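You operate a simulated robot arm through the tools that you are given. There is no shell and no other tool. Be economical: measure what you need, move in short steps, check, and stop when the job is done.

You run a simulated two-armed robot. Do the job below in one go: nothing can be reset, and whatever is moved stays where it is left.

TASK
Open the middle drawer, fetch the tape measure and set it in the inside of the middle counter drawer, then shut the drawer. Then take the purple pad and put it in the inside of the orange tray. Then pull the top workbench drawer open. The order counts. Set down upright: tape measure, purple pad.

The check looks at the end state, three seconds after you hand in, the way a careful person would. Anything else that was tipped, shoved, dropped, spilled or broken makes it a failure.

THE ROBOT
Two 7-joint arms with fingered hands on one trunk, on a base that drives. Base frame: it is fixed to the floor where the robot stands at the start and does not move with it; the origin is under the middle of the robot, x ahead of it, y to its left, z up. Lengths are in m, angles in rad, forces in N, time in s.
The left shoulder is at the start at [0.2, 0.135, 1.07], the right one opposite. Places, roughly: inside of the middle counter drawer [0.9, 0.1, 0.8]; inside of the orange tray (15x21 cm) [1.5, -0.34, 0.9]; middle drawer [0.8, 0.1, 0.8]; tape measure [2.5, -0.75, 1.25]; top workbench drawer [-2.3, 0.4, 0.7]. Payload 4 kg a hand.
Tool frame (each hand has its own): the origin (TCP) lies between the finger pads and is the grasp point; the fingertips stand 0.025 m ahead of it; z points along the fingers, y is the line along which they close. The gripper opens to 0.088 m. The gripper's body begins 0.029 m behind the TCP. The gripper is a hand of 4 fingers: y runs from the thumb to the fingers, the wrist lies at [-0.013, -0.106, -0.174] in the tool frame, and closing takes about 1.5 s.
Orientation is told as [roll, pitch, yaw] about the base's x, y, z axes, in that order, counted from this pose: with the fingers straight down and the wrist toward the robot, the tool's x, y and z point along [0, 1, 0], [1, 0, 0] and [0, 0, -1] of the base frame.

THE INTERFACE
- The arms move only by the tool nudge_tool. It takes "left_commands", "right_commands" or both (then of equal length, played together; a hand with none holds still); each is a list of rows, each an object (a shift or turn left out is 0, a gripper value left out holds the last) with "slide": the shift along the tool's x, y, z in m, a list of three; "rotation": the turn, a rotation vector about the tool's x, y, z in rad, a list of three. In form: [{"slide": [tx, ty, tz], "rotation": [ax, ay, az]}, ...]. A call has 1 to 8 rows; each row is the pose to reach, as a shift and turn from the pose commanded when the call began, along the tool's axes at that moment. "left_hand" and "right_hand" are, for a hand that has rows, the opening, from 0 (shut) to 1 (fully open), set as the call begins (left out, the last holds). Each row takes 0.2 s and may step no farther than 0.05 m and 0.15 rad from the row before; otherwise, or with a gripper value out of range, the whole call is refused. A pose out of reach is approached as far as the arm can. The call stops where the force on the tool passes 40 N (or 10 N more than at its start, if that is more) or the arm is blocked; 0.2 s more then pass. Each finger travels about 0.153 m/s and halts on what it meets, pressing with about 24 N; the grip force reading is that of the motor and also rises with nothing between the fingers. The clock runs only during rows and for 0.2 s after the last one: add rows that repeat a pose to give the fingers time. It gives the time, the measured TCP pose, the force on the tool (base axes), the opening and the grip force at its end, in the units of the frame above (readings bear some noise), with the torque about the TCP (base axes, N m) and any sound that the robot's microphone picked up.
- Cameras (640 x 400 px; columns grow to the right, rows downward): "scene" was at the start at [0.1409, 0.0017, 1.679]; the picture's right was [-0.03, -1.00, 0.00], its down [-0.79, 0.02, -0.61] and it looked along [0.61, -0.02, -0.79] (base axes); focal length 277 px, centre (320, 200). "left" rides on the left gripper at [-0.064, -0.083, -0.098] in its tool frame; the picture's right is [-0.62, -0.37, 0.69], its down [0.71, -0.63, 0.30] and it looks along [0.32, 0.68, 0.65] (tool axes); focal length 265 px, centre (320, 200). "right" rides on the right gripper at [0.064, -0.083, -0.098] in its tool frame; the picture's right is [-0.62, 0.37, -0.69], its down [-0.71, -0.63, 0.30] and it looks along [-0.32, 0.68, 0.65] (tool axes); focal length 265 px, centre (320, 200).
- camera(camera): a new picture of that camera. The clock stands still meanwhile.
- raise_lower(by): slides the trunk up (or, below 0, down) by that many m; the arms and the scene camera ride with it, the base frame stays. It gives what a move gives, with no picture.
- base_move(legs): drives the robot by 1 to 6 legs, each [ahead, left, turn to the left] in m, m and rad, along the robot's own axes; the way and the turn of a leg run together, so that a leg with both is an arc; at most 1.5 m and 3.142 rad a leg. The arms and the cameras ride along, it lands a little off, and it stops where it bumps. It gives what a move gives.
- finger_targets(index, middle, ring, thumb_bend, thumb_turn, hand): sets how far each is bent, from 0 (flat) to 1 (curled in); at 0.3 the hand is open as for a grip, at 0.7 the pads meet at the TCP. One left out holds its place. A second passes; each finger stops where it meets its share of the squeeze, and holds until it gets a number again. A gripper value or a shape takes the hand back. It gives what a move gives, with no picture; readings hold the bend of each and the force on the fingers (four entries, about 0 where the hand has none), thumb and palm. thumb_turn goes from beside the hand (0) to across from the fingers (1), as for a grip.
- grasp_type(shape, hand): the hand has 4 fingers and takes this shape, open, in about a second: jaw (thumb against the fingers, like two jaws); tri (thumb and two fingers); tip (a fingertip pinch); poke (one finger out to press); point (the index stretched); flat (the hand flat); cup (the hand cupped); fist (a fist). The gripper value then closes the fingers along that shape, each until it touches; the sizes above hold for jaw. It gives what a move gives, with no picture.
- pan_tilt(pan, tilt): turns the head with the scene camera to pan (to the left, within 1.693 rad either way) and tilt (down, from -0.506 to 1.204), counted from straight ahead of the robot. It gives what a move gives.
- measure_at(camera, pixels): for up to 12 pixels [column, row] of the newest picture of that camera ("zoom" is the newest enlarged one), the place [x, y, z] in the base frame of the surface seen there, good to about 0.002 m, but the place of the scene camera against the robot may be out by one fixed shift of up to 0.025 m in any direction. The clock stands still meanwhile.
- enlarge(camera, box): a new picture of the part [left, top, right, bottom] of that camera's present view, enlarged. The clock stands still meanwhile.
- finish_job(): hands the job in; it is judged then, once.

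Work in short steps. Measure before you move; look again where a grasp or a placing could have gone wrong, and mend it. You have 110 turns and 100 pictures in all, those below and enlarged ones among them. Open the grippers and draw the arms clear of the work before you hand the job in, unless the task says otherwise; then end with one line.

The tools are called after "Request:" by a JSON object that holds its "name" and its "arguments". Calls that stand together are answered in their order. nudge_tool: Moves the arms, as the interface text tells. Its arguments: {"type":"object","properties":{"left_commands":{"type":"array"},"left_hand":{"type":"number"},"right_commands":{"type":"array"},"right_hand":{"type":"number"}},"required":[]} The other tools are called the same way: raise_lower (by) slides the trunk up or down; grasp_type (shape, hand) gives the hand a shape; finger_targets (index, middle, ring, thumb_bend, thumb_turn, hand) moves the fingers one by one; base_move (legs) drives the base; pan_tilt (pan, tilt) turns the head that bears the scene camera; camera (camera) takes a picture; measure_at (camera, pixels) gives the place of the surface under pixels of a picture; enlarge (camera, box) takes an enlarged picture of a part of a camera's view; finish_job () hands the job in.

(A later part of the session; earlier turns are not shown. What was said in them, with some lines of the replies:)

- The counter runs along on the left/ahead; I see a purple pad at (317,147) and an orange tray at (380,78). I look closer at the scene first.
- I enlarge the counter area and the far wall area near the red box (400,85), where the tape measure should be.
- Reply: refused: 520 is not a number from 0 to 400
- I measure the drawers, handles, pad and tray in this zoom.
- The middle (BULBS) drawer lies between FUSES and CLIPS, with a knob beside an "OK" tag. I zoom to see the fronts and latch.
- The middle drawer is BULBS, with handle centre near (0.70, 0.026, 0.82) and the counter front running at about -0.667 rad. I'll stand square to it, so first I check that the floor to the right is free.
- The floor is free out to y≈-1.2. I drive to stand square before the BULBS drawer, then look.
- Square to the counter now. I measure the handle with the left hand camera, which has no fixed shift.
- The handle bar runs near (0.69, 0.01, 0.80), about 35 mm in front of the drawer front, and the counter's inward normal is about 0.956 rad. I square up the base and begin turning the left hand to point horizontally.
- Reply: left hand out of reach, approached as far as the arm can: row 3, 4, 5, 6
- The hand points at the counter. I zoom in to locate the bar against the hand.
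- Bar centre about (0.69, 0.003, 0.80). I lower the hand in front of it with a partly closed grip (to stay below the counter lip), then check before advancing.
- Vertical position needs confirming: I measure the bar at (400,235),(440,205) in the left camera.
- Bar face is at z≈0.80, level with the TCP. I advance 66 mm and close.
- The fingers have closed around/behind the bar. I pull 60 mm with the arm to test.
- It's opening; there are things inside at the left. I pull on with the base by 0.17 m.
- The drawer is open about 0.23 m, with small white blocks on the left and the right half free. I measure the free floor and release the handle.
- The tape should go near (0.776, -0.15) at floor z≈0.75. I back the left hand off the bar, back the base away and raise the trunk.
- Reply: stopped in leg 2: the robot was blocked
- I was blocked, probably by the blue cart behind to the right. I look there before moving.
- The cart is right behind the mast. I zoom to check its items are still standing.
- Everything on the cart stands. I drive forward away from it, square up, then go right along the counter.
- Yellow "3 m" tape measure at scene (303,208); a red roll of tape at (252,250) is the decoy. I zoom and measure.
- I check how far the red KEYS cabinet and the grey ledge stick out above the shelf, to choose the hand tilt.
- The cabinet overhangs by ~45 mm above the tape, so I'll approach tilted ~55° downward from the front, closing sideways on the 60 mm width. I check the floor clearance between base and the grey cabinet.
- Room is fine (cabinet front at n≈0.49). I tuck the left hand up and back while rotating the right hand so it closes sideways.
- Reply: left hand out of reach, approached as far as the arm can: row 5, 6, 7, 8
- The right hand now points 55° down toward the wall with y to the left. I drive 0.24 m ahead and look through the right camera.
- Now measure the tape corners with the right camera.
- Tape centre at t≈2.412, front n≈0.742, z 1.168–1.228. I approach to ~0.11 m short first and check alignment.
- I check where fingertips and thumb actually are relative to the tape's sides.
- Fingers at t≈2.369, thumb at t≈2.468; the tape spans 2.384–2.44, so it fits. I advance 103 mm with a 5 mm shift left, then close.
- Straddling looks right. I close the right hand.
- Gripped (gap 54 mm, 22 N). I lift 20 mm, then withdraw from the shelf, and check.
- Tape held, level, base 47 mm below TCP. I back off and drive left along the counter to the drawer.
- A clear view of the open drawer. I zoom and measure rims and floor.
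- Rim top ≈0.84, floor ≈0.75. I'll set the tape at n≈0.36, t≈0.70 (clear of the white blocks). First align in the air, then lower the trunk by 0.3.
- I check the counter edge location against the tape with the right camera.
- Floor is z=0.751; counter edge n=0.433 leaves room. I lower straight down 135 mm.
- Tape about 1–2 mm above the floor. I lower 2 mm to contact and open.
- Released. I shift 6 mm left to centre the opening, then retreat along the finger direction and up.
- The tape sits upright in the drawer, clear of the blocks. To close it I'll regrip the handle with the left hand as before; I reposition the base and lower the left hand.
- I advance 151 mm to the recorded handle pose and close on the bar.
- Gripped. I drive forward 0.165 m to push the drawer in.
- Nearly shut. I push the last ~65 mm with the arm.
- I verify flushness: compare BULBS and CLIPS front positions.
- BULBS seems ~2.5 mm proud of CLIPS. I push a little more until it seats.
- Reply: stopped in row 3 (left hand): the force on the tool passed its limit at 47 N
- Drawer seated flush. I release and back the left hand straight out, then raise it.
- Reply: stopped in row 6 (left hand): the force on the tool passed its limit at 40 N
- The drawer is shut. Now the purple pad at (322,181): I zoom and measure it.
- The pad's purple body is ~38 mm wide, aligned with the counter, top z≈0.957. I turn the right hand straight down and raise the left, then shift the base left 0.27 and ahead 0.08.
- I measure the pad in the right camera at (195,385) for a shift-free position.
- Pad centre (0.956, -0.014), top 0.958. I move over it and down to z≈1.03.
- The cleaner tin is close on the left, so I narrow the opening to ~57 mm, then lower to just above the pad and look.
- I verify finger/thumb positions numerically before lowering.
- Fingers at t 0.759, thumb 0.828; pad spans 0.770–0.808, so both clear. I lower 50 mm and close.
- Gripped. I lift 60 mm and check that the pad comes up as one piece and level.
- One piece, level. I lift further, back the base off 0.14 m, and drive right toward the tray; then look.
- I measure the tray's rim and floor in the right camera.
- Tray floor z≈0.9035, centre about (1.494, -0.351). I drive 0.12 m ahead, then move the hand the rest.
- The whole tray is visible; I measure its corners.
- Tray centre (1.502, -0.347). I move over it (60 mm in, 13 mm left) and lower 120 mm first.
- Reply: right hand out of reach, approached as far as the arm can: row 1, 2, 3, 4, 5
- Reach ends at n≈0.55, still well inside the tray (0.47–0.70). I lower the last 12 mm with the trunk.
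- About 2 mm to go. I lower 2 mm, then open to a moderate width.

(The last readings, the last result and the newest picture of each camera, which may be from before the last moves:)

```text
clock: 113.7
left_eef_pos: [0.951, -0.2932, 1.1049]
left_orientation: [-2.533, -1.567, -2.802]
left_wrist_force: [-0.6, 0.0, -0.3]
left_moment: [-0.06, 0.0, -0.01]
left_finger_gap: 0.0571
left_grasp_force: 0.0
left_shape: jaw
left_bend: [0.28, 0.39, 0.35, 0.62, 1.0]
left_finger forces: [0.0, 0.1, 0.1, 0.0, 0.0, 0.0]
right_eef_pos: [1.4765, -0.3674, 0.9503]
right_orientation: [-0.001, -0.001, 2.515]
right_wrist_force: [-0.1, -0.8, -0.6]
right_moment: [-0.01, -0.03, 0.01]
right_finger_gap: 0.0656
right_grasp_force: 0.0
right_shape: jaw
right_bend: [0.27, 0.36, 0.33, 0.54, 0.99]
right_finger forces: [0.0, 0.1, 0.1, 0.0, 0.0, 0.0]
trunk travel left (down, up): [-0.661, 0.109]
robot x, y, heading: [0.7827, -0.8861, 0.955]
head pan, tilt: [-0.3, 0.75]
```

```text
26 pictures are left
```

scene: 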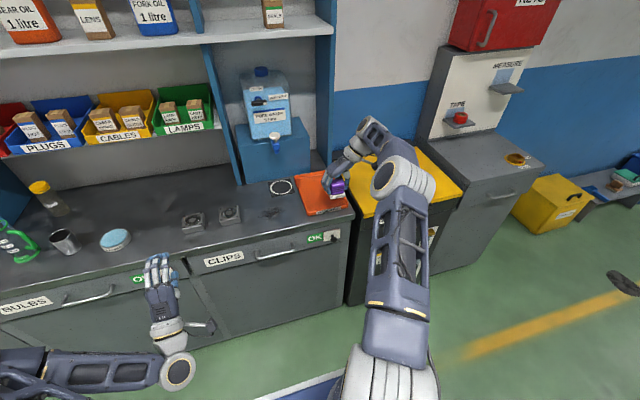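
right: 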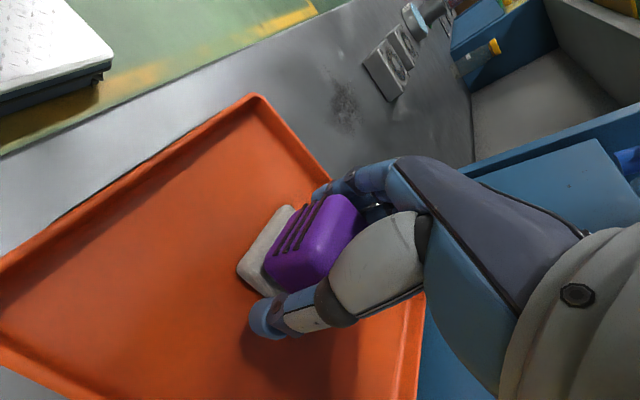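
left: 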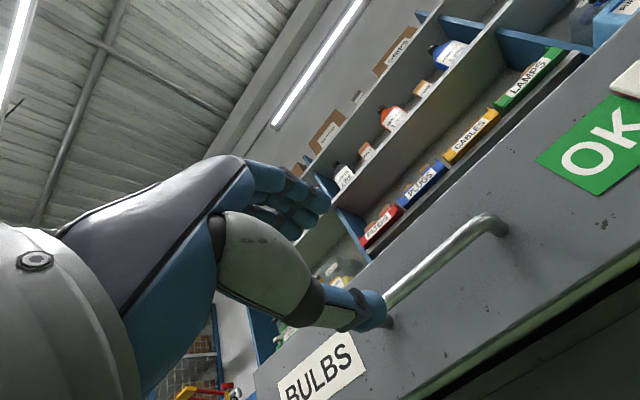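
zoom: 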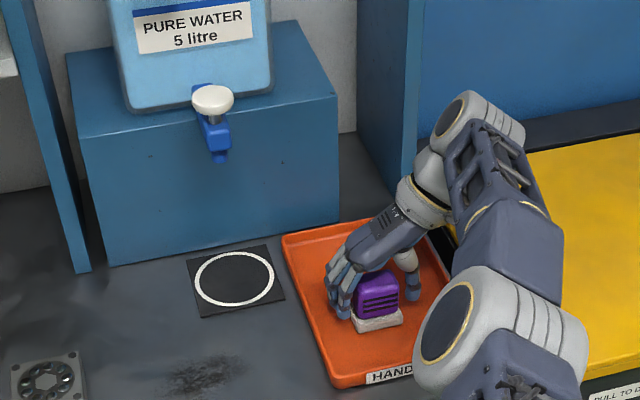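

Released and standing. I rise straight up with the trunk 0.10 m, then look.

Request:
{"name": "raise_lower", "arguments": {"by": 0.105}}

Request:
{"name": "base_move", "arguments": {"legs": [[-0.3, 0, 0]]}}

Request:
{"name": "enlarge", "arguments": {"camera": "scene", "box": [150, 60, 470, 260]}}

```text
clock: 115.1
left_eef_pos: [0.9516, -0.2941, 1.2085]
left_orientation: [-2.527, -1.565, -2.809]
left_wrist_force: [-0.6, 0.4, 0.6]
left_moment: [0.01, 0.01, -0.04]
left_finger_gap: 0.0568
left_grasp_force: 0.1
left_shape: jaw
left_bend: [0.28, 0.39, 0.35, 0.62, 1.0]
left_finger forces: [0.1, 0.0, 0.0, 0.1, 0.0, 0.0]
right_eef_pos: [1.4764, -0.3677, 1.0547]
right_orientation: [0.001, -0.002, 2.514]
right_wrist_force: [-0.9, 0.1, 0.4]
right_moment: [0.0, 0.0, -0.02]
right_finger_gap: 0.0656
right_grasp_force: 0.1
right_shape: jaw
right_bend: [0.27, 0.36, 0.33, 0.54, 0.99]
right_finger forces: [0.0, 0.0, 0.0, 0.1, 0.0, 0.0]
trunk travel left (down, up): [-0.766, 0.004]
robot x, y, heading: [0.7822, -0.8851, 0.953]
head pan, tilt: [-0.3, 0.75]
```

```text
clock: 117.2
left_eef_pos: [0.7768, -0.5403, 1.2084]
left_orientation: [-2.539, -1.565, -2.797]
left_wrist_force: [0.3, -0.9, -0.7]
left_moment: [0.0, 0.01, -0.04]
left_finger_gap: 0.0567
left_grasp_force: 0.0
left_shape: jaw
left_bend: [0.28, 0.39, 0.35, 0.62, 1.0]
left_finger forces: [0.0, 0.0, 0.0, 0.0, 0.0, 0.0]
right_eef_pos: [1.3007, -0.6136, 1.0534]
right_orientation: [0.001, -0.002, 2.517]
right_wrist_force: [0.1, -0.4, -0.3]
right_moment: [-0.01, 0.0, 0.01]
right_finger_gap: 0.0657
right_grasp_force: 0.0
right_shape: jaw
right_bend: [0.27, 0.36, 0.33, 0.54, 0.99]
right_finger forces: [0.1, 0.0, 0.0, 0.0, 0.0, 0.0]
trunk travel left (down, up): [-0.766, 0.004]
robot x, y, heading: [0.6052, -1.1336, 0.955]
head pan, tilt: [-0.3, 0.75]
```

```text
2.00 times, centred on (310, 160) of scene
```

zoom: 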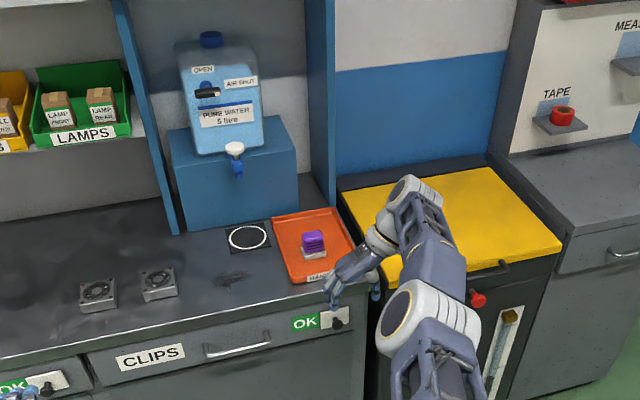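

The pad stands in the tray. Now toward the workbench at (-2.3, 0.4): I look left-back to plan the route.

Request:
{"name": "pan_tilt", "arguments": {"pan": 1.69, "tilt": 0.55}}

Request:
{"name": "camera", "arguments": {"camera": "scene"}}

Request:
{"name": "measure_at", "arguments": {"camera": "scene", "pixels": [[320, 250], [320, 150], [200, 200], [100, 200], [420, 250], [500, 250], [250, 350], [400, 350], [320, 100], [150, 120], [420, 150], [60, 300]]}}

```text
clock: 119.1
left_eef_pos: [0.7766, -0.5396, 1.2089]
left_orientation: [-2.552, -1.565, -2.784]
left_wrist_force: [0.0, -0.1, -0.9]
left_moment: [-0.01, 0.01, 0.0]
left_finger_gap: 0.0567
left_grasp_force: 0.1
left_shape: jaw
left_bend: [0.28, 0.39, 0.35, 0.62, 1.0]
left_finger forces: [0.1, 0.0, 0.1, 0.0, 0.0, 0.1]
right_eef_pos: [1.3008, -0.6128, 1.055]
right_orientation: [0.001, -0.001, 2.516]
right_wrist_force: [-0.3, 0.0, 0.5]
right_moment: [0.02, -0.01, 0.02]
right_finger_gap: 0.0659
right_grasp_force: 0.0
right_shape: jaw
right_bend: [0.27, 0.36, 0.33, 0.54, 0.99]
right_finger forces: [0.0, 0.1, 0.0, 0.1, 0.1, 0.0]
trunk travel left (down, up): [-0.766, 0.004]
robot x, y, heading: [0.6081, -1.1334, 0.951]
head pan, tilt: [1.689, 0.55]
```

```text
24 pictures are left
```

scene: 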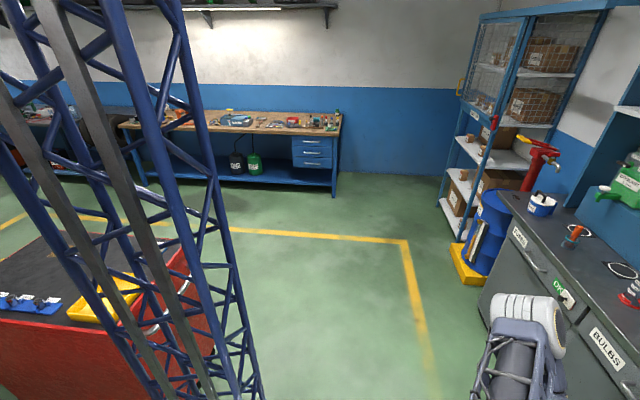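

```text
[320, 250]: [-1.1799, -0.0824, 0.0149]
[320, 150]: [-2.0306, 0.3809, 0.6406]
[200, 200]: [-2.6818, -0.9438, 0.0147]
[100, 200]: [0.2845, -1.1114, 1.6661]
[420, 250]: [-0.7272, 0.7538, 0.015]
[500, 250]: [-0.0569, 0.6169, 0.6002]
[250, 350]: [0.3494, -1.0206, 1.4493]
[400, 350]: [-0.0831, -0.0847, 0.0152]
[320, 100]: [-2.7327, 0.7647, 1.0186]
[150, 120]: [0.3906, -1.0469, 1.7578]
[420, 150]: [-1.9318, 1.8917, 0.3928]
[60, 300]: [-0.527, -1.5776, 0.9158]
```

The bench's drawer stack is at (312,150). I zoom in to identify and measure the top drawer.

Request:
{"name": "enlarge", "arguments": {"camera": "scene", "box": [270, 100, 360, 200]}}

Request:
{"name": "measure_at", "arguments": {"camera": "zoom", "pixels": [[270, 165], [200, 165], [350, 165], [270, 150], [270, 190], [270, 218], [180, 80], [450, 90], [420, 165], [390, 330], [150, 165], [300, 210]]}}

```text
4.00 times, centred on (315, 150) of scene
```

zoom: 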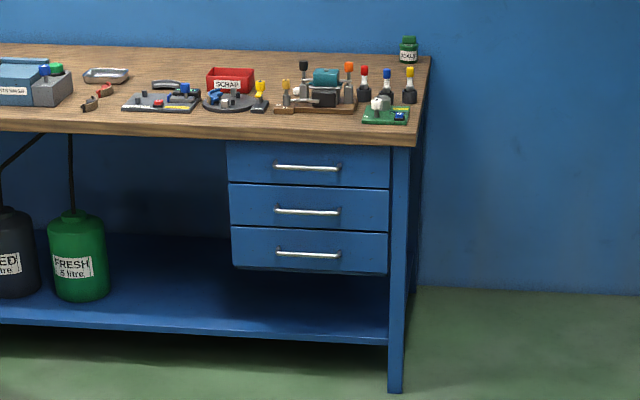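

```text
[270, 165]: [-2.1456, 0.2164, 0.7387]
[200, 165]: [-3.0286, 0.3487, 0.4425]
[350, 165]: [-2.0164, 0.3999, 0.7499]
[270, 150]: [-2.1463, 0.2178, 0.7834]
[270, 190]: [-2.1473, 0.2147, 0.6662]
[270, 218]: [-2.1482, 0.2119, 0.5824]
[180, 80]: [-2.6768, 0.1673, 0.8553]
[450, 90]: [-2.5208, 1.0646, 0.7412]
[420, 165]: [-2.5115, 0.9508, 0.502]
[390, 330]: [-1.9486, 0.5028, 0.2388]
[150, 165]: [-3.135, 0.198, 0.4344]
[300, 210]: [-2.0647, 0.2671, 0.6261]
```

The bench front faces -0.614 rad, so I need heading ≈2.528 and the top handle is near (-2.06, 0.28, 0.72). First I pull in the right arm, then drive to open floor near (-0.2,-0.45) and turn.

Request:
{"name": "nudge_tool", "arguments": {"right_commands": [{"slide": [0.04, 0, -0.02]}, {"slide": [0.08, 0, -0.04]}, {"slide": [0.12, 0, -0.06]}, {"slide": [0.15, 0, -0.08]}]}}

Request:
{"name": "base_move", "arguments": {"legs": [[0.087, 1.055, 0]]}}

Request:
{"name": "camera", "arguments": {"camera": "scene"}}

```text
clock: 120.1
left_eef_pos: [0.7748, -0.5401, 1.2082]
left_orientation: [-2.517, -1.566, -2.817]
left_wrist_force: [0.2, 0.0, -0.9]
left_moment: [-0.03, 0.02, -0.01]
left_finger_gap: 0.0568
left_grasp_force: 0.0
left_shape: jaw
left_bend: [0.28, 0.39, 0.35, 0.62, 1.0]
left_finger forces: [0.0, 0.0, 0.0, 0.0, 0.1, 0.0]
right_eef_pos: [1.3357, -0.6655, 1.1341]
right_orientation: [0.001, -0.001, 2.519]
right_wrist_force: [0.3, -0.2, 0.8]
right_moment: [-0.02, -0.01, 0.02]
right_finger_gap: 0.066
right_grasp_force: 0.1
right_shape: jaw
right_bend: [0.27, 0.36, 0.33, 0.54, 0.99]
right_finger forces: [0.1, 0.0, 0.0, 0.0, 0.1, 0.0]
right hand out of reach, approached as far as the arm can: row 1, 2, 3, 4
trunk travel left (down, up): [-0.766, 0.004]
robot x, y, heading: [0.6056, -1.1328, 0.953]
head pan, tilt: [1.689, 0.55]
```

```text
clock: 125.5
left_eef_pos: [-0.0461, 0.1351, 1.2086]
left_orientation: [-2.548, -1.566, -2.769]
left_wrist_force: [0.2, 0.4, 0.8]
left_moment: [0.01, 0.0, -0.02]
left_finger_gap: 0.0569
left_grasp_force: 0.0
left_shape: jaw
left_bend: [0.28, 0.39, 0.35, 0.62, 1.0]
left_finger forces: [0.0, 0.1, 0.1, 0.0, 0.1, 0.0]
right_eef_pos: [0.5163, 0.0184, 1.1342]
right_orientation: [0.003, 0.0, 2.534]
right_wrist_force: [0.7, -0.1, -0.5]
right_moment: [-0.03, 0.01, -0.02]
right_finger_gap: 0.0657
right_grasp_force: 0.1
right_shape: jaw
right_bend: [0.27, 0.36, 0.33, 0.54, 0.99]
right_finger forces: [0.0, 0.1, 0.0, 0.0, 0.0, 0.0]
trunk travel left (down, up): [-0.766, 0.004]
robot x, y, heading: [-0.2052, -0.4626, 0.97]
head pan, tilt: [1.689, 0.55]
```

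```text
22 pictures are left
```

scene: 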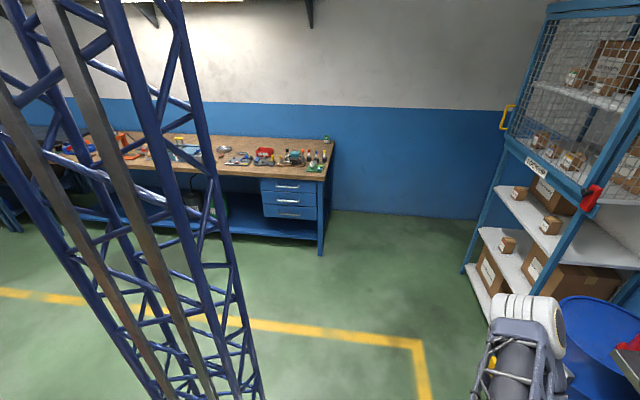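

I measure barrel and rack to choose a safe turning spot.

Request:
{"name": "measure_at", "arguments": {"camera": "scene", "pixels": [[600, 310], [570, 320], [468, 270], [530, 310], [500, 200], [625, 345], [592, 200], [510, 115], [290, 187], [290, 213], [325, 245], [400, 300]]}}

```text
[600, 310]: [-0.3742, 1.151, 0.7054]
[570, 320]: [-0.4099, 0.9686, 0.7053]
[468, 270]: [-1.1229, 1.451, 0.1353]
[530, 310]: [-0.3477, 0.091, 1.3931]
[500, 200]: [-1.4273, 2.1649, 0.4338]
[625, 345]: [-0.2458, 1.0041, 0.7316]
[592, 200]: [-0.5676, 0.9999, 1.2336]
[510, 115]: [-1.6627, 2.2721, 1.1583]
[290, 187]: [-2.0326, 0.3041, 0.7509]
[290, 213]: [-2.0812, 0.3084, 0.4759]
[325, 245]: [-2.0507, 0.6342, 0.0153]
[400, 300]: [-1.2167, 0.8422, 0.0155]
```

Turning at about (-0.67,-0.26) keeps >1.2 m to the rack. I go there and turn left 1.56 rad to face the bench.

Request:
{"name": "base_move", "arguments": {"legs": [[-0.1, 0.5, 0], [0, 0, 1.558]]}}

Request:
{"name": "pan_tilt", "arguments": {"pan": 0.1, "tilt": 0.6}}

Request:
{"name": "camera", "arguments": {"camera": "scene"}}

```text
clock: 132.3
left_eef_pos: [-1.2658, -0.0818, 1.2083]
left_orientation: [-2.548, -1.567, -1.229]
left_wrist_force: [0.0, 0.2, 0.1]
left_moment: [-0.01, -0.01, 0.0]
left_finger_gap: 0.0566
left_grasp_force: 0.0
left_shape: jaw
left_bend: [0.28, 0.39, 0.35, 0.62, 1.0]
left_finger forces: [0.0, 0.1, 0.0, 0.0, 0.0, 0.1]
right_eef_pos: [-1.1315, 0.4751, 1.1337]
right_orientation: [0.001, -0.001, -2.212]
right_wrist_force: [0.0, 0.4, 0.4]
right_moment: [0.04, -0.01, -0.01]
right_finger_gap: 0.0657
right_grasp_force: 0.1
right_shape: jaw
right_bend: [0.27, 0.36, 0.33, 0.54, 0.99]
right_finger forces: [0.0, 0.0, 0.0, 0.0, 0.0, 0.0]
trunk travel left (down, up): [-0.766, 0.004]
robot x, y, heading: [-0.6746, -0.2599, 2.513]
head pan, tilt: [1.689, 0.55]
```

```text
clock: 133.9
left_eef_pos: [-1.2657, -0.0826, 1.2082]
left_orientation: [-2.548, -1.566, -1.23]
left_wrist_force: [0.9, 0.3, 0.4]
left_moment: [0.0, -0.01, -0.03]
left_finger_gap: 0.0566
left_grasp_force: 0.0
left_shape: jaw
left_bend: [0.28, 0.39, 0.35, 0.62, 1.0]
left_finger forces: [0.1, 0.0, 0.1, 0.0, 0.0, 0.1]
right_eef_pos: [-1.1304, 0.476, 1.1339]
right_orientation: [0.002, -0.002, -2.211]
right_wrist_force: [-0.2, -0.7, -0.7]
right_moment: [-0.01, 0.02, 0.0]
right_finger_gap: 0.066
right_grasp_force: 0.1
right_shape: jaw
right_bend: [0.27, 0.36, 0.33, 0.54, 0.99]
right_finger forces: [0.0, 0.0, 0.0, 0.0, 0.0, 0.1]
trunk travel left (down, up): [-0.766, 0.004]
robot x, y, heading: [-0.6718, -0.2602, 2.511]
head pan, tilt: [0.099, 0.6]
```

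```text
21 pictures are left
```

scene: 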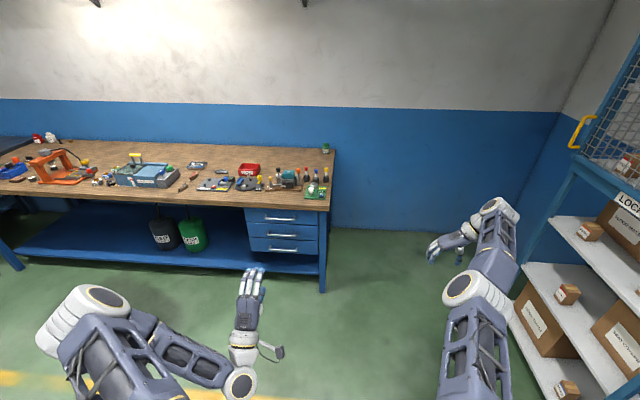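

Facing the bench. I zoom on the drawers and measure the top handle.

Request:
{"name": "enlarge", "arguments": {"camera": "scene", "box": [230, 180, 350, 280]}}

Request:
{"name": "measure_at", "arguments": {"camera": "zoom", "pixels": [[195, 150], [265, 155], [330, 155], [265, 175], [130, 165], [450, 170], [195, 138], [330, 145], [265, 130], [265, 112], [265, 225], [480, 90]]}}

```text
4.00 times, centred on (290, 230) of scene
```

zoom: 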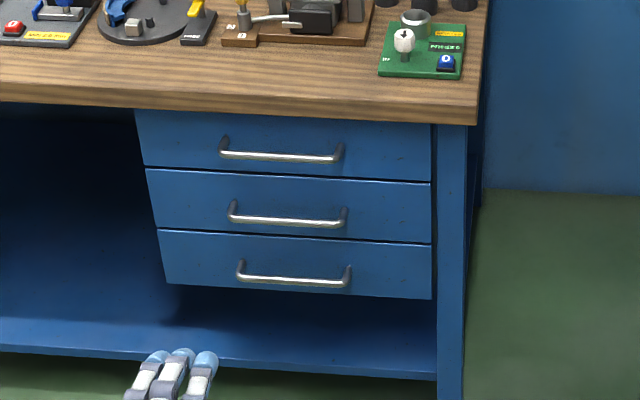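

```text
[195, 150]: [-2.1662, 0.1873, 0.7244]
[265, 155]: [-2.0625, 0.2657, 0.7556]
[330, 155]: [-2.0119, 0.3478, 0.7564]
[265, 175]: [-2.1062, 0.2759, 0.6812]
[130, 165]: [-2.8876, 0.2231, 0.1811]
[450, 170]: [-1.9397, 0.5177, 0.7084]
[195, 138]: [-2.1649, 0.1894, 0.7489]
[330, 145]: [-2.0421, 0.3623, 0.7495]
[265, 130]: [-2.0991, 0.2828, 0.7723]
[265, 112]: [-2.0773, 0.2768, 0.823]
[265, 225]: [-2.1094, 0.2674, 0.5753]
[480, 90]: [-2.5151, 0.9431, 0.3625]
```

Top handle centre ≈(-2.04, 0.28, 0.738). I drive to 0.74 m in front of it and lower the trunk so the left hand comes to handle height.

Request:
{"name": "base_move", "arguments": {"legs": [[0.688, 0.1416, 0.017]]}}

Request:
{"name": "raise_lower", "arguments": {"by": -0.4}}

Request:
{"name": "camera", "arguments": {"camera": "left"}}

Request:
{"name": "camera", "arguments": {"camera": "scene"}}

```text
clock: 137.8
left_eef_pos: [-1.9224, 0.1914, 1.2088]
left_orientation: [-2.555, -1.567, -1.197]
left_wrist_force: [-1.0, -0.3, -0.4]
left_moment: [0.0, 0.01, 0.01]
left_finger_gap: 0.0571
left_grasp_force: 0.1
left_shape: jaw
left_bend: [0.28, 0.39, 0.35, 0.62, 1.0]
left_finger forces: [0.0, 0.0, 0.1, 0.1, 0.0, 0.0]
right_eef_pos: [-1.8007, 0.7522, 1.1332]
right_orientation: [0.001, -0.003, -2.185]
right_wrist_force: [-0.3, -0.1, -0.5]
right_moment: [0.0, -0.01, 0.0]
right_finger_gap: 0.0657
right_grasp_force: 0.0
right_shape: jaw
right_bend: [0.27, 0.36, 0.33, 0.54, 0.99]
right_finger forces: [0.0, 0.1, 0.1, 0.0, 0.0, 0.1]
trunk travel left (down, up): [-0.766, 0.004]
robot x, y, heading: [-1.325, 0.0302, 2.538]
head pan, tilt: [0.099, 0.6]
```

```text
clock: 141.7
left_eef_pos: [-1.9215, 0.1918, 0.8085]
left_orientation: [-2.556, -1.565, -1.196]
left_wrist_force: [-0.2, 0.9, 0.1]
left_moment: [-0.02, -0.01, 0.0]
left_finger_gap: 0.0568
left_grasp_force: 0.1
left_shape: jaw
left_bend: [0.28, 0.39, 0.35, 0.62, 1.0]
left_finger forces: [0.1, 0.0, 0.1, 0.1, 0.0, 0.0]
right_eef_pos: [-1.8002, 0.7525, 0.7339]
right_orientation: [0.002, -0.001, -2.185]
right_wrist_force: [1.0, 0.2, -0.8]
right_moment: [0.01, -0.02, -0.02]
right_finger_gap: 0.0659
right_grasp_force: 0.1
right_shape: jaw
right_bend: [0.27, 0.36, 0.33, 0.54, 0.99]
right_finger forces: [0.0, 0.1, 0.0, 0.1, 0.0, 0.0]
trunk travel left (down, up): [-0.366, 0.404]
robot x, y, heading: [-1.3284, 0.0295, 2.533]
head pan, tilt: [0.099, 0.6]
```

```text
19 pictures are left
```

left: 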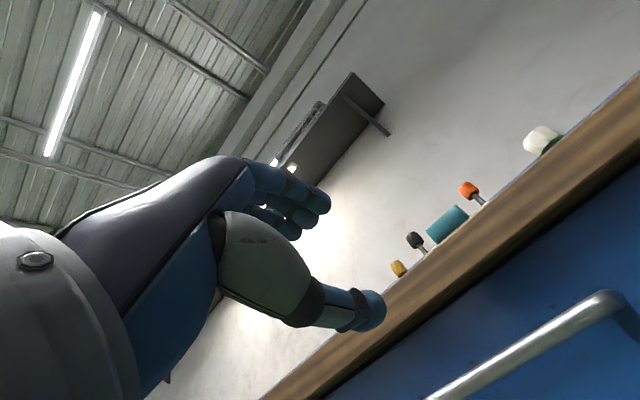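

```text
18 pictures are left
```

scene: 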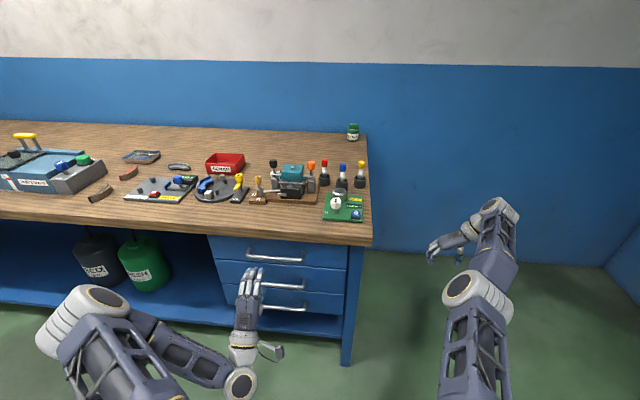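

I measure the bar in the left camera along (450,390)–(605,297).

Request:
{"name": "measure_at", "arguments": {"camera": "left", "pixels": [[460, 383], [500, 356], [540, 332], [580, 307], [605, 297], [635, 325], [480, 320], [400, 330], [450, 275]]}}

Request:
{"name": "measure_at", "arguments": {"camera": "scene", "pixels": [[250, 254], [275, 257], [300, 259], [275, 237]]}}

```text
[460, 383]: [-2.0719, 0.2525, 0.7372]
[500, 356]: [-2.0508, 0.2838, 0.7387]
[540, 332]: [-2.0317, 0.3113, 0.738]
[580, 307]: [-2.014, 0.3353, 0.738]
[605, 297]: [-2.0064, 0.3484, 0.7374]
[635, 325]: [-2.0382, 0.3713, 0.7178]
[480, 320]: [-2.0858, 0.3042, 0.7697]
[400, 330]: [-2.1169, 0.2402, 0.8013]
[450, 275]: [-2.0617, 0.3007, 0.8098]
```

```text
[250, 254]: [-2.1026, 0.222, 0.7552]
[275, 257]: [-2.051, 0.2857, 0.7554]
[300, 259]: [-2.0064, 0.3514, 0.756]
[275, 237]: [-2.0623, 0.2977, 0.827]
```

Bar at z=0.738, centre ≈(-2.046, 0.290). I lower 70 mm first, then advance 162 mm onto the bar.

Request:
{"name": "nudge_tool", "arguments": {"left_commands": [{"slide": [-0.009, -0.035, 0]}, {"slide": [-0.009, -0.0705, 0]}, {"slide": [-0.009, -0.0705, 0.04]}, {"slide": [-0.009, -0.0705, 0.08]}, {"slide": [-0.009, -0.0705, 0.1]}], "left_hand": 0.65}}

Request:
{"name": "camera", "arguments": {"camera": "left"}}

```text
clock: 142.9
left_eef_pos: [-1.9989, 0.257, 0.7381]
left_orientation: [-2.443, -1.563, -1.311]
left_wrist_force: [-0.3, -0.8, -0.3]
left_moment: [0.01, -0.01, 0.03]
left_finger_gap: 0.0569
left_grasp_force: 0.0
left_shape: jaw
left_bend: [0.28, 0.39, 0.35, 0.62, 1.0]
left_finger forces: [0.0, 0.1, 0.0, 0.0, 0.0, 0.0]
right_eef_pos: [-1.8004, 0.7514, 0.7349]
right_orientation: [-0.001, -0.002, -2.185]
right_wrist_force: [0.4, 0.3, -0.3]
right_moment: [0.0, 0.0, -0.02]
right_finger_gap: 0.0654
right_grasp_force: 0.0
right_shape: jaw
right_bend: [0.27, 0.36, 0.33, 0.54, 0.99]
right_finger forces: [0.0, 0.1, 0.0, 0.0, 0.1, 0.0]
trunk travel left (down, up): [-0.366, 0.404]
robot x, y, heading: [-1.3236, 0.0285, 2.535]
head pan, tilt: [0.099, 0.6]
```

```text
17 pictures are left
```

left: 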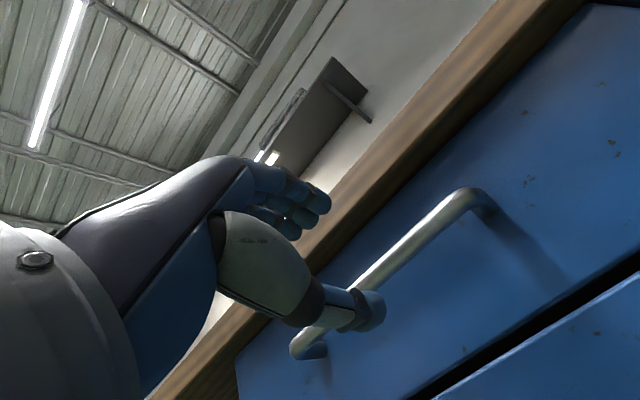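

Aligned. I advance 61 mm and close.

Request:
{"name": "nudge_tool", "arguments": {"left_commands": [{"slide": [0, 0, 0.025]}, {"slide": [0, 0, 0.045]}, {"slide": [0, 0, 0.061]}, {"slide": [0, 0, 0.061]}]}}

Request:
{"name": "nudge_tool", "arguments": {"left_commands": [{}, {}, {}, {}, {}, {}, {}, {}], "left_hand": 0}}

Request:
{"name": "nudge_tool", "arguments": {"left_commands": [{"slide": [0, 0, -0.015]}, {"slide": [0, 0, -0.03]}, {"slide": [0, 0, -0.045]}, {"slide": [0, 0, -0.06]}]}}

Request:
{"name": "enlarge", "arguments": {"camera": "scene", "box": [180, 200, 380, 330]}}

```text
clock: 143.9
left_eef_pos: [-2.0504, 0.2921, 0.7386]
left_orientation: [-2.498, -1.565, -1.255]
left_wrist_force: [0.3, 0.8, 0.4]
left_moment: [-0.01, 0.02, -0.02]
left_finger_gap: 0.057
left_grasp_force: 0.0
left_shape: jaw
left_bend: [0.28, 0.39, 0.35, 0.62, 1.0]
left_finger forces: [0.1, 0.0, 0.0, 0.0, 0.1, 0.0]
right_eef_pos: [-1.8004, 0.7523, 0.7345]
right_orientation: [0.001, -0.001, -2.185]
right_wrist_force: [0.0, 0.2, -0.3]
right_moment: [0.01, -0.01, 0.02]
right_finger_gap: 0.0661
right_grasp_force: 0.1
right_shape: jaw
right_bend: [0.27, 0.36, 0.33, 0.54, 0.99]
right_finger forces: [0.1, 0.0, 0.1, 0.1, 0.0, 0.1]
trunk travel left (down, up): [-0.366, 0.404]
robot x, y, heading: [-1.3221, 0.0296, 2.535]
head pan, tilt: [0.099, 0.6]
```

```text
clock: 145.7
left_eef_pos: [-2.0503, 0.2925, 0.7367]
left_orientation: [-2.437, -1.566, -1.318]
left_wrist_force: [-1.6, 0.9, -11.0]
left_moment: [-0.06, -0.02, -0.01]
left_finger_gap: 0.003
left_grasp_force: 23.9
left_shape: jaw
left_bend: [0.7, 0.7, 0.7, 0.76, 1.0]
left_finger forces: [1.8, 0.0, 1.5, 0.0, 24.4, 0.1]
right_eef_pos: [-1.8003, 0.7518, 0.7331]
right_orientation: [0.0, -0.002, -2.184]
right_wrist_force: [-0.2, 0.0, 0.3]
right_moment: [0.01, -0.01, -0.02]
right_finger_gap: 0.0658
right_grasp_force: 0.1
right_shape: jaw
right_bend: [0.27, 0.36, 0.33, 0.54, 0.99]
right_finger forces: [0.0, 0.0, 0.0, 0.0, 0.0, 0.0]
trunk travel left (down, up): [-0.366, 0.404]
robot x, y, heading: [-1.3239, 0.0313, 2.534]
head pan, tilt: [0.099, 0.6]
```

```text
clock: 146.7
left_eef_pos: [-1.9992, 0.2571, 0.7375]
left_orientation: [-2.551, -1.565, -1.201]
left_wrist_force: [-1.0, -1.0, -6.5]
left_moment: [-0.04, 0.0, 0.0]
left_finger_gap: 0.003
left_grasp_force: 23.9
left_shape: jaw
left_bend: [0.7, 0.7, 0.7, 0.77, 1.0]
left_finger forces: [1.8, 0.0, 1.5, 0.1, 1.3, 0.1]
right_eef_pos: [-1.8018, 0.753, 0.735]
right_orientation: [0.002, -0.002, -2.185]
right_wrist_force: [0.0, -0.3, -0.1]
right_moment: [0.01, 0.01, 0.01]
right_finger_gap: 0.0657
right_grasp_force: 0.1
right_shape: jaw
right_bend: [0.27, 0.36, 0.33, 0.54, 0.99]
right_finger forces: [0.0, 0.1, 0.0, 0.1, 0.0, 0.0]
trunk travel left (down, up): [-0.366, 0.404]
robot x, y, heading: [-1.3251, 0.0269, 2.536]
head pan, tilt: [0.099, 0.6]
```

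```text
3.08 times, centred on (280, 265) of scene
```

zoom: 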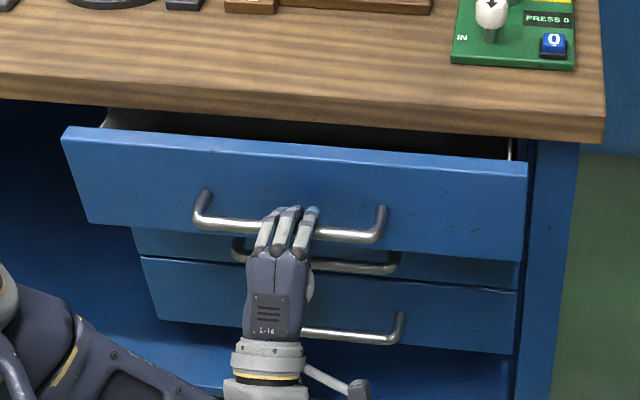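

The top drawer is coming. I back the base 0.2 m to open it wide.

Request:
{"name": "base_move", "arguments": {"legs": [[-0.2, 0, 0]]}}

Request:
{"name": "camera", "arguments": {"camera": "scene"}}

```text
clock: 148.3
left_eef_pos: [-1.8342, 0.143, 0.7368]
left_orientation: [-2.517, -1.566, -1.237]
left_wrist_force: [-3.0, -3.1, -6.1]
left_moment: [-0.06, 0.01, -0.03]
left_finger_gap: 0.0033
left_grasp_force: 23.6
left_shape: jaw
left_bend: [0.7, 0.7, 0.7, 0.77, 1.0]
left_finger forces: [1.1, 0.1, 1.4, 0.0, 3.3, 0.0]
right_eef_pos: [-1.6362, 0.6385, 0.7342]
right_orientation: [0.002, -0.003, -2.185]
right_wrist_force: [0.1, 0.3, -0.1]
right_moment: [-0.01, 0.0, 0.0]
right_finger_gap: 0.0658
right_grasp_force: 0.1
right_shape: jaw
right_bend: [0.27, 0.36, 0.33, 0.54, 0.99]
right_finger forces: [0.0, 0.0, 0.0, 0.1, 0.1, 0.1]
trunk travel left (down, up): [-0.366, 0.404]
robot x, y, heading: [-1.162, -0.0844, 2.538]
head pan, tilt: [0.099, 0.6]
```

```text
15 pictures are left
```

scene: 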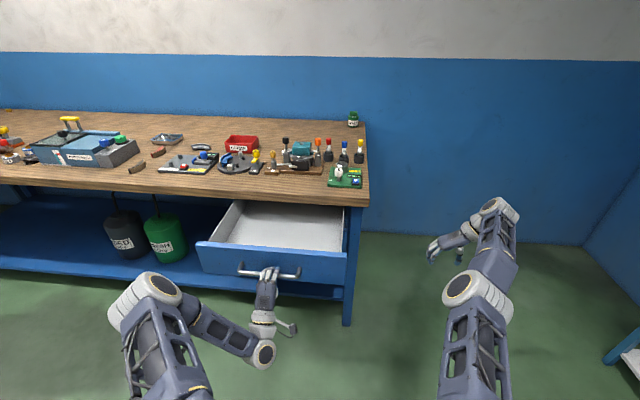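

Open ~0.26 m. I pull a bit further with the arm to be near its stop, then release.

Request:
{"name": "nudge_tool", "arguments": {"left_commands": [{"slide": [0, 0, -0.01]}, {"slide": [0, 0, -0.02]}, {"slide": [0, 0, -0.03]}, {"slide": [0, 0, -0.04]}]}}

Request:
{"name": "nudge_tool", "arguments": {"left_commands": [{}, {}, {}, {}, {}, {}], "left_hand": 0.65}}

Request:
{"name": "nudge_tool", "arguments": {"left_commands": [{"slide": [0, 0, -0.02]}, {"slide": [0, 0, -0.04]}, {"slide": [0, 0, -0.06]}, {"slide": [0, 0, -0.08]}]}}

Request:
{"name": "camera", "arguments": {"camera": "scene"}}

```text
clock: 149.3
left_eef_pos: [-1.8018, 0.1184, 0.737]
left_orientation: [-2.486, -1.564, -1.267]
left_wrist_force: [-1.0, -0.8, -3.7]
left_moment: [-0.04, 0.0, 0.0]
left_finger_gap: 0.0035
left_grasp_force: 23.7
left_shape: jaw
left_bend: [0.7, 0.7, 0.7, 0.77, 1.0]
left_finger forces: [1.3, 0.1, 1.6, 0.1, 2.9, 0.1]
right_eef_pos: [-1.6362, 0.6367, 0.7346]
right_orientation: [0.002, -0.002, -2.185]
right_wrist_force: [-0.2, 0.4, -0.4]
right_moment: [0.01, 0.04, -0.01]
right_finger_gap: 0.0659
right_grasp_force: 0.0
right_shape: jaw
right_bend: [0.27, 0.36, 0.33, 0.54, 0.99]
right_finger forces: [0.0, 0.0, 0.0, 0.0, 0.1, 0.0]
trunk travel left (down, up): [-0.366, 0.404]
robot x, y, heading: [-1.1569, -0.0849, 2.531]
head pan, tilt: [0.099, 0.6]
```

```text
clock: 150.7
left_eef_pos: [-1.8017, 0.1195, 0.7365]
left_orientation: [-2.537, -1.564, -1.217]
left_wrist_force: [0.4, 0.3, -0.5]
left_moment: [-0.01, 0.0, 0.0]
left_finger_gap: 0.057
left_grasp_force: 0.0
left_shape: jaw
left_bend: [0.28, 0.39, 0.36, 0.62, 1.0]
left_finger forces: [0.0, 0.1, 0.0, 0.1, 0.0, 0.0]
right_eef_pos: [-1.6362, 0.6371, 0.7346]
right_orientation: [0.002, -0.002, -2.186]
right_wrist_force: [0.6, -0.6, -0.3]
right_moment: [-0.02, 0.01, -0.01]
right_finger_gap: 0.066
right_grasp_force: 0.0
right_shape: jaw
right_bend: [0.27, 0.36, 0.33, 0.54, 0.99]
right_finger forces: [0.0, 0.0, 0.1, 0.1, 0.0, 0.0]
trunk travel left (down, up): [-0.366, 0.404]
robot x, y, heading: [-1.1591, -0.0872, 2.538]
head pan, tilt: [0.099, 0.6]
```

```text
clock: 151.7
left_eef_pos: [-1.733, 0.0731, 0.7365]
left_orientation: [-2.543, -1.567, -1.21]
left_wrist_force: [0.5, 0.1, 0.2]
left_moment: [-0.03, 0.0, -0.01]
left_finger_gap: 0.0571
left_grasp_force: 0.1
left_shape: jaw
left_bend: [0.28, 0.39, 0.36, 0.62, 1.0]
left_finger forces: [0.0, 0.1, 0.0, 0.0, 0.0, 0.1]
right_eef_pos: [-1.6368, 0.6374, 0.7353]
right_orientation: [0.002, -0.002, -2.186]
right_wrist_force: [-0.7, 0.8, -0.1]
right_moment: [0.04, 0.01, 0.02]
right_finger_gap: 0.0659
right_grasp_force: 0.1
right_shape: jaw
right_bend: [0.27, 0.36, 0.33, 0.54, 0.99]
right_finger forces: [0.0, 0.0, 0.1, 0.1, 0.1, 0.0]
trunk travel left (down, up): [-0.366, 0.404]
robot x, y, heading: [-1.1598, -0.0859, 2.535]
head pan, tilt: [0.099, 0.6]
```

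```text
14 pictures are left
```

scene: 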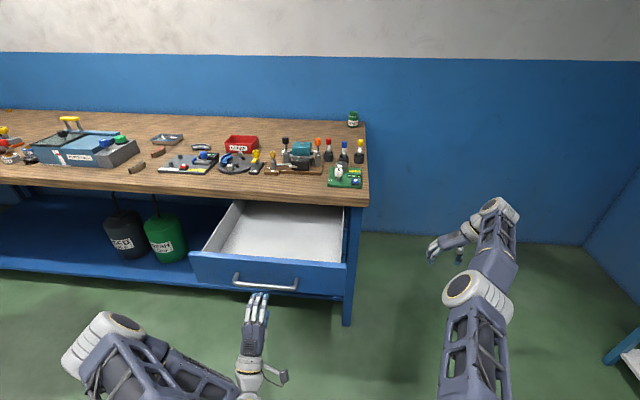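

The top drawer stands open. I back off a little, open both hands, and take a last look at the counter and tray.

Request:
{"name": "base_move", "arguments": {"legs": [[-0.15, 0, 0]]}}

Request:
{"name": "nudge_tool", "arguments": {"left_commands": [{}, {}, {}, {}], "right_commands": [{}, {}, {}, {}], "left_hand": 1, "right_hand": 1}}

Request:
{"name": "raise_lower", "arguments": {"by": 0.3}}

Request:
{"name": "pan_tilt", "arguments": {"pan": -1.69, "tilt": 0.4}}

Request:
{"name": "camera", "arguments": {"camera": "scene"}}

```text
clock: 153.0
left_eef_pos: [-1.6091, -0.0122, 0.7354]
left_orientation: [-2.554, -1.565, -1.202]
left_wrist_force: [1.1, 0.1, -0.4]
left_moment: [0.02, 0.0, -0.01]
left_finger_gap: 0.057
left_grasp_force: 0.0
left_shape: jaw
left_bend: [0.28, 0.39, 0.36, 0.62, 1.0]
left_finger forces: [0.1, 0.1, 0.0, 0.0, 0.0, 0.1]
right_eef_pos: [-1.5099, 0.5515, 0.7347]
right_orientation: [0.001, -0.002, -2.187]
right_wrist_force: [0.6, -0.4, 0.1]
right_moment: [-0.01, -0.03, -0.02]
right_finger_gap: 0.0658
right_grasp_force: 0.1
right_shape: jaw
right_bend: [0.27, 0.36, 0.33, 0.54, 0.99]
right_finger forces: [0.0, 0.1, 0.0, 0.1, 0.1, 0.0]
trunk travel left (down, up): [-0.366, 0.404]
robot x, y, heading: [-1.0347, -0.1714, 2.538]
head pan, tilt: [0.099, 0.6]
```

```text
clock: 154.0
left_eef_pos: [-1.6087, -0.012, 0.7366]
left_orientation: [-2.543, -1.566, -1.209]
left_wrist_force: [0.6, -0.2, -0.1]
left_moment: [0.01, 0.01, 0.01]
left_finger_gap: 0.0882
left_grasp_force: 0.1
left_shape: jaw
left_bend: [0.3, 0.3, 0.3, 0.3, 0.98]
left_finger forces: [0.0, 0.1, 0.0, 0.1, 0.0, 0.0]
right_eef_pos: [-1.5089, 0.5505, 0.7352]
right_orientation: [0.004, -0.002, -2.186]
right_wrist_force: [0.0, 0.4, 0.5]
right_moment: [-0.03, 0.02, -0.03]
right_finger_gap: 0.0878
right_grasp_force: 0.0
right_shape: jaw
right_bend: [0.3, 0.3, 0.3, 0.3, 0.98]
right_finger forces: [0.0, 0.0, 0.1, 0.0, 0.1, 0.1]
trunk travel left (down, up): [-0.366, 0.404]
robot x, y, heading: [-1.038, -0.1699, 2.535]
head pan, tilt: [0.099, 0.6]
```

```text
clock: 157.0
left_eef_pos: [-1.6084, -0.0123, 1.0357]
left_orientation: [-2.553, -1.565, -1.202]
left_wrist_force: [0.8, -1.0, 0.1]
left_moment: [0.01, -0.01, -0.03]
left_finger_gap: 0.0878
left_grasp_force: 0.1
left_shape: jaw
left_bend: [0.3, 0.3, 0.3, 0.3, 0.98]
left_finger forces: [0.0, 0.0, 0.0, 0.0, 0.0, 0.0]
right_eef_pos: [-1.5095, 0.5509, 1.0344]
right_orientation: [0.002, -0.002, -2.189]
right_wrist_force: [0.1, -0.4, 0.0]
right_moment: [0.0, -0.02, -0.01]
right_finger_gap: 0.0879
right_grasp_force: 0.0
right_shape: jaw
right_bend: [0.3, 0.3, 0.3, 0.3, 0.98]
right_finger forces: [0.0, 0.1, 0.0, 0.0, 0.1, 0.0]
trunk travel left (down, up): [-0.666, 0.104]
robot x, y, heading: [-1.0346, -0.1752, 2.535]
head pan, tilt: [0.099, 0.6]
```

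```text
clock: 158.8
left_eef_pos: [-1.6098, -0.0127, 1.036]
left_orientation: [-2.549, -1.565, -1.203]
left_wrist_force: [0.5, -1.2, 1.1]
left_moment: [-0.01, -0.01, 0.02]
left_finger_gap: 0.0877
left_grasp_force: 0.0
left_shape: jaw
left_bend: [0.3, 0.3, 0.3, 0.3, 0.98]
left_finger forces: [0.0, 0.0, 0.0, 0.0, 0.0, 0.0]
right_eef_pos: [-1.5101, 0.5511, 1.0342]
right_orientation: [0.001, 0.0, -2.185]
right_wrist_force: [0.2, 0.0, -0.2]
right_moment: [0.04, -0.03, -0.03]
right_finger_gap: 0.0878
right_grasp_force: 0.1
right_shape: jaw
right_bend: [0.3, 0.3, 0.3, 0.3, 0.98]
right_finger forces: [0.1, 0.0, 0.0, 0.0, 0.0, 0.0]
trunk travel left (down, up): [-0.666, 0.104]
robot x, y, heading: [-1.036, -0.1716, 2.533]
head pan, tilt: [-1.689, 0.4]
```

```text
13 pictures are left
```

scene: 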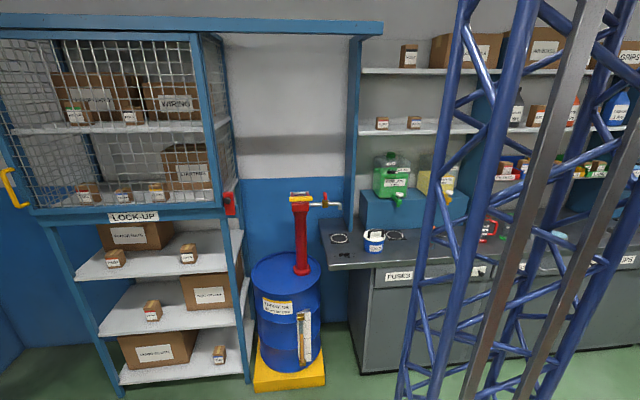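

The counter looks undisturbed with its drawers shut, the pad is in the tray, and the bench's top drawer is open with both hands clear. I hand in.

Request:
{"name": "finish_job", "arguments": {}}

```text
The job is handed in.
```

I put the tape measure upright in the middle counter drawer and shut it. Then I set the purple pad upright in the orange tray and opened the top workbench drawer, in that order. On the way to the tape measure the base bumped the blue cart; from what I could see its items stayed standing, but I did not check whether the cart itself shifted.
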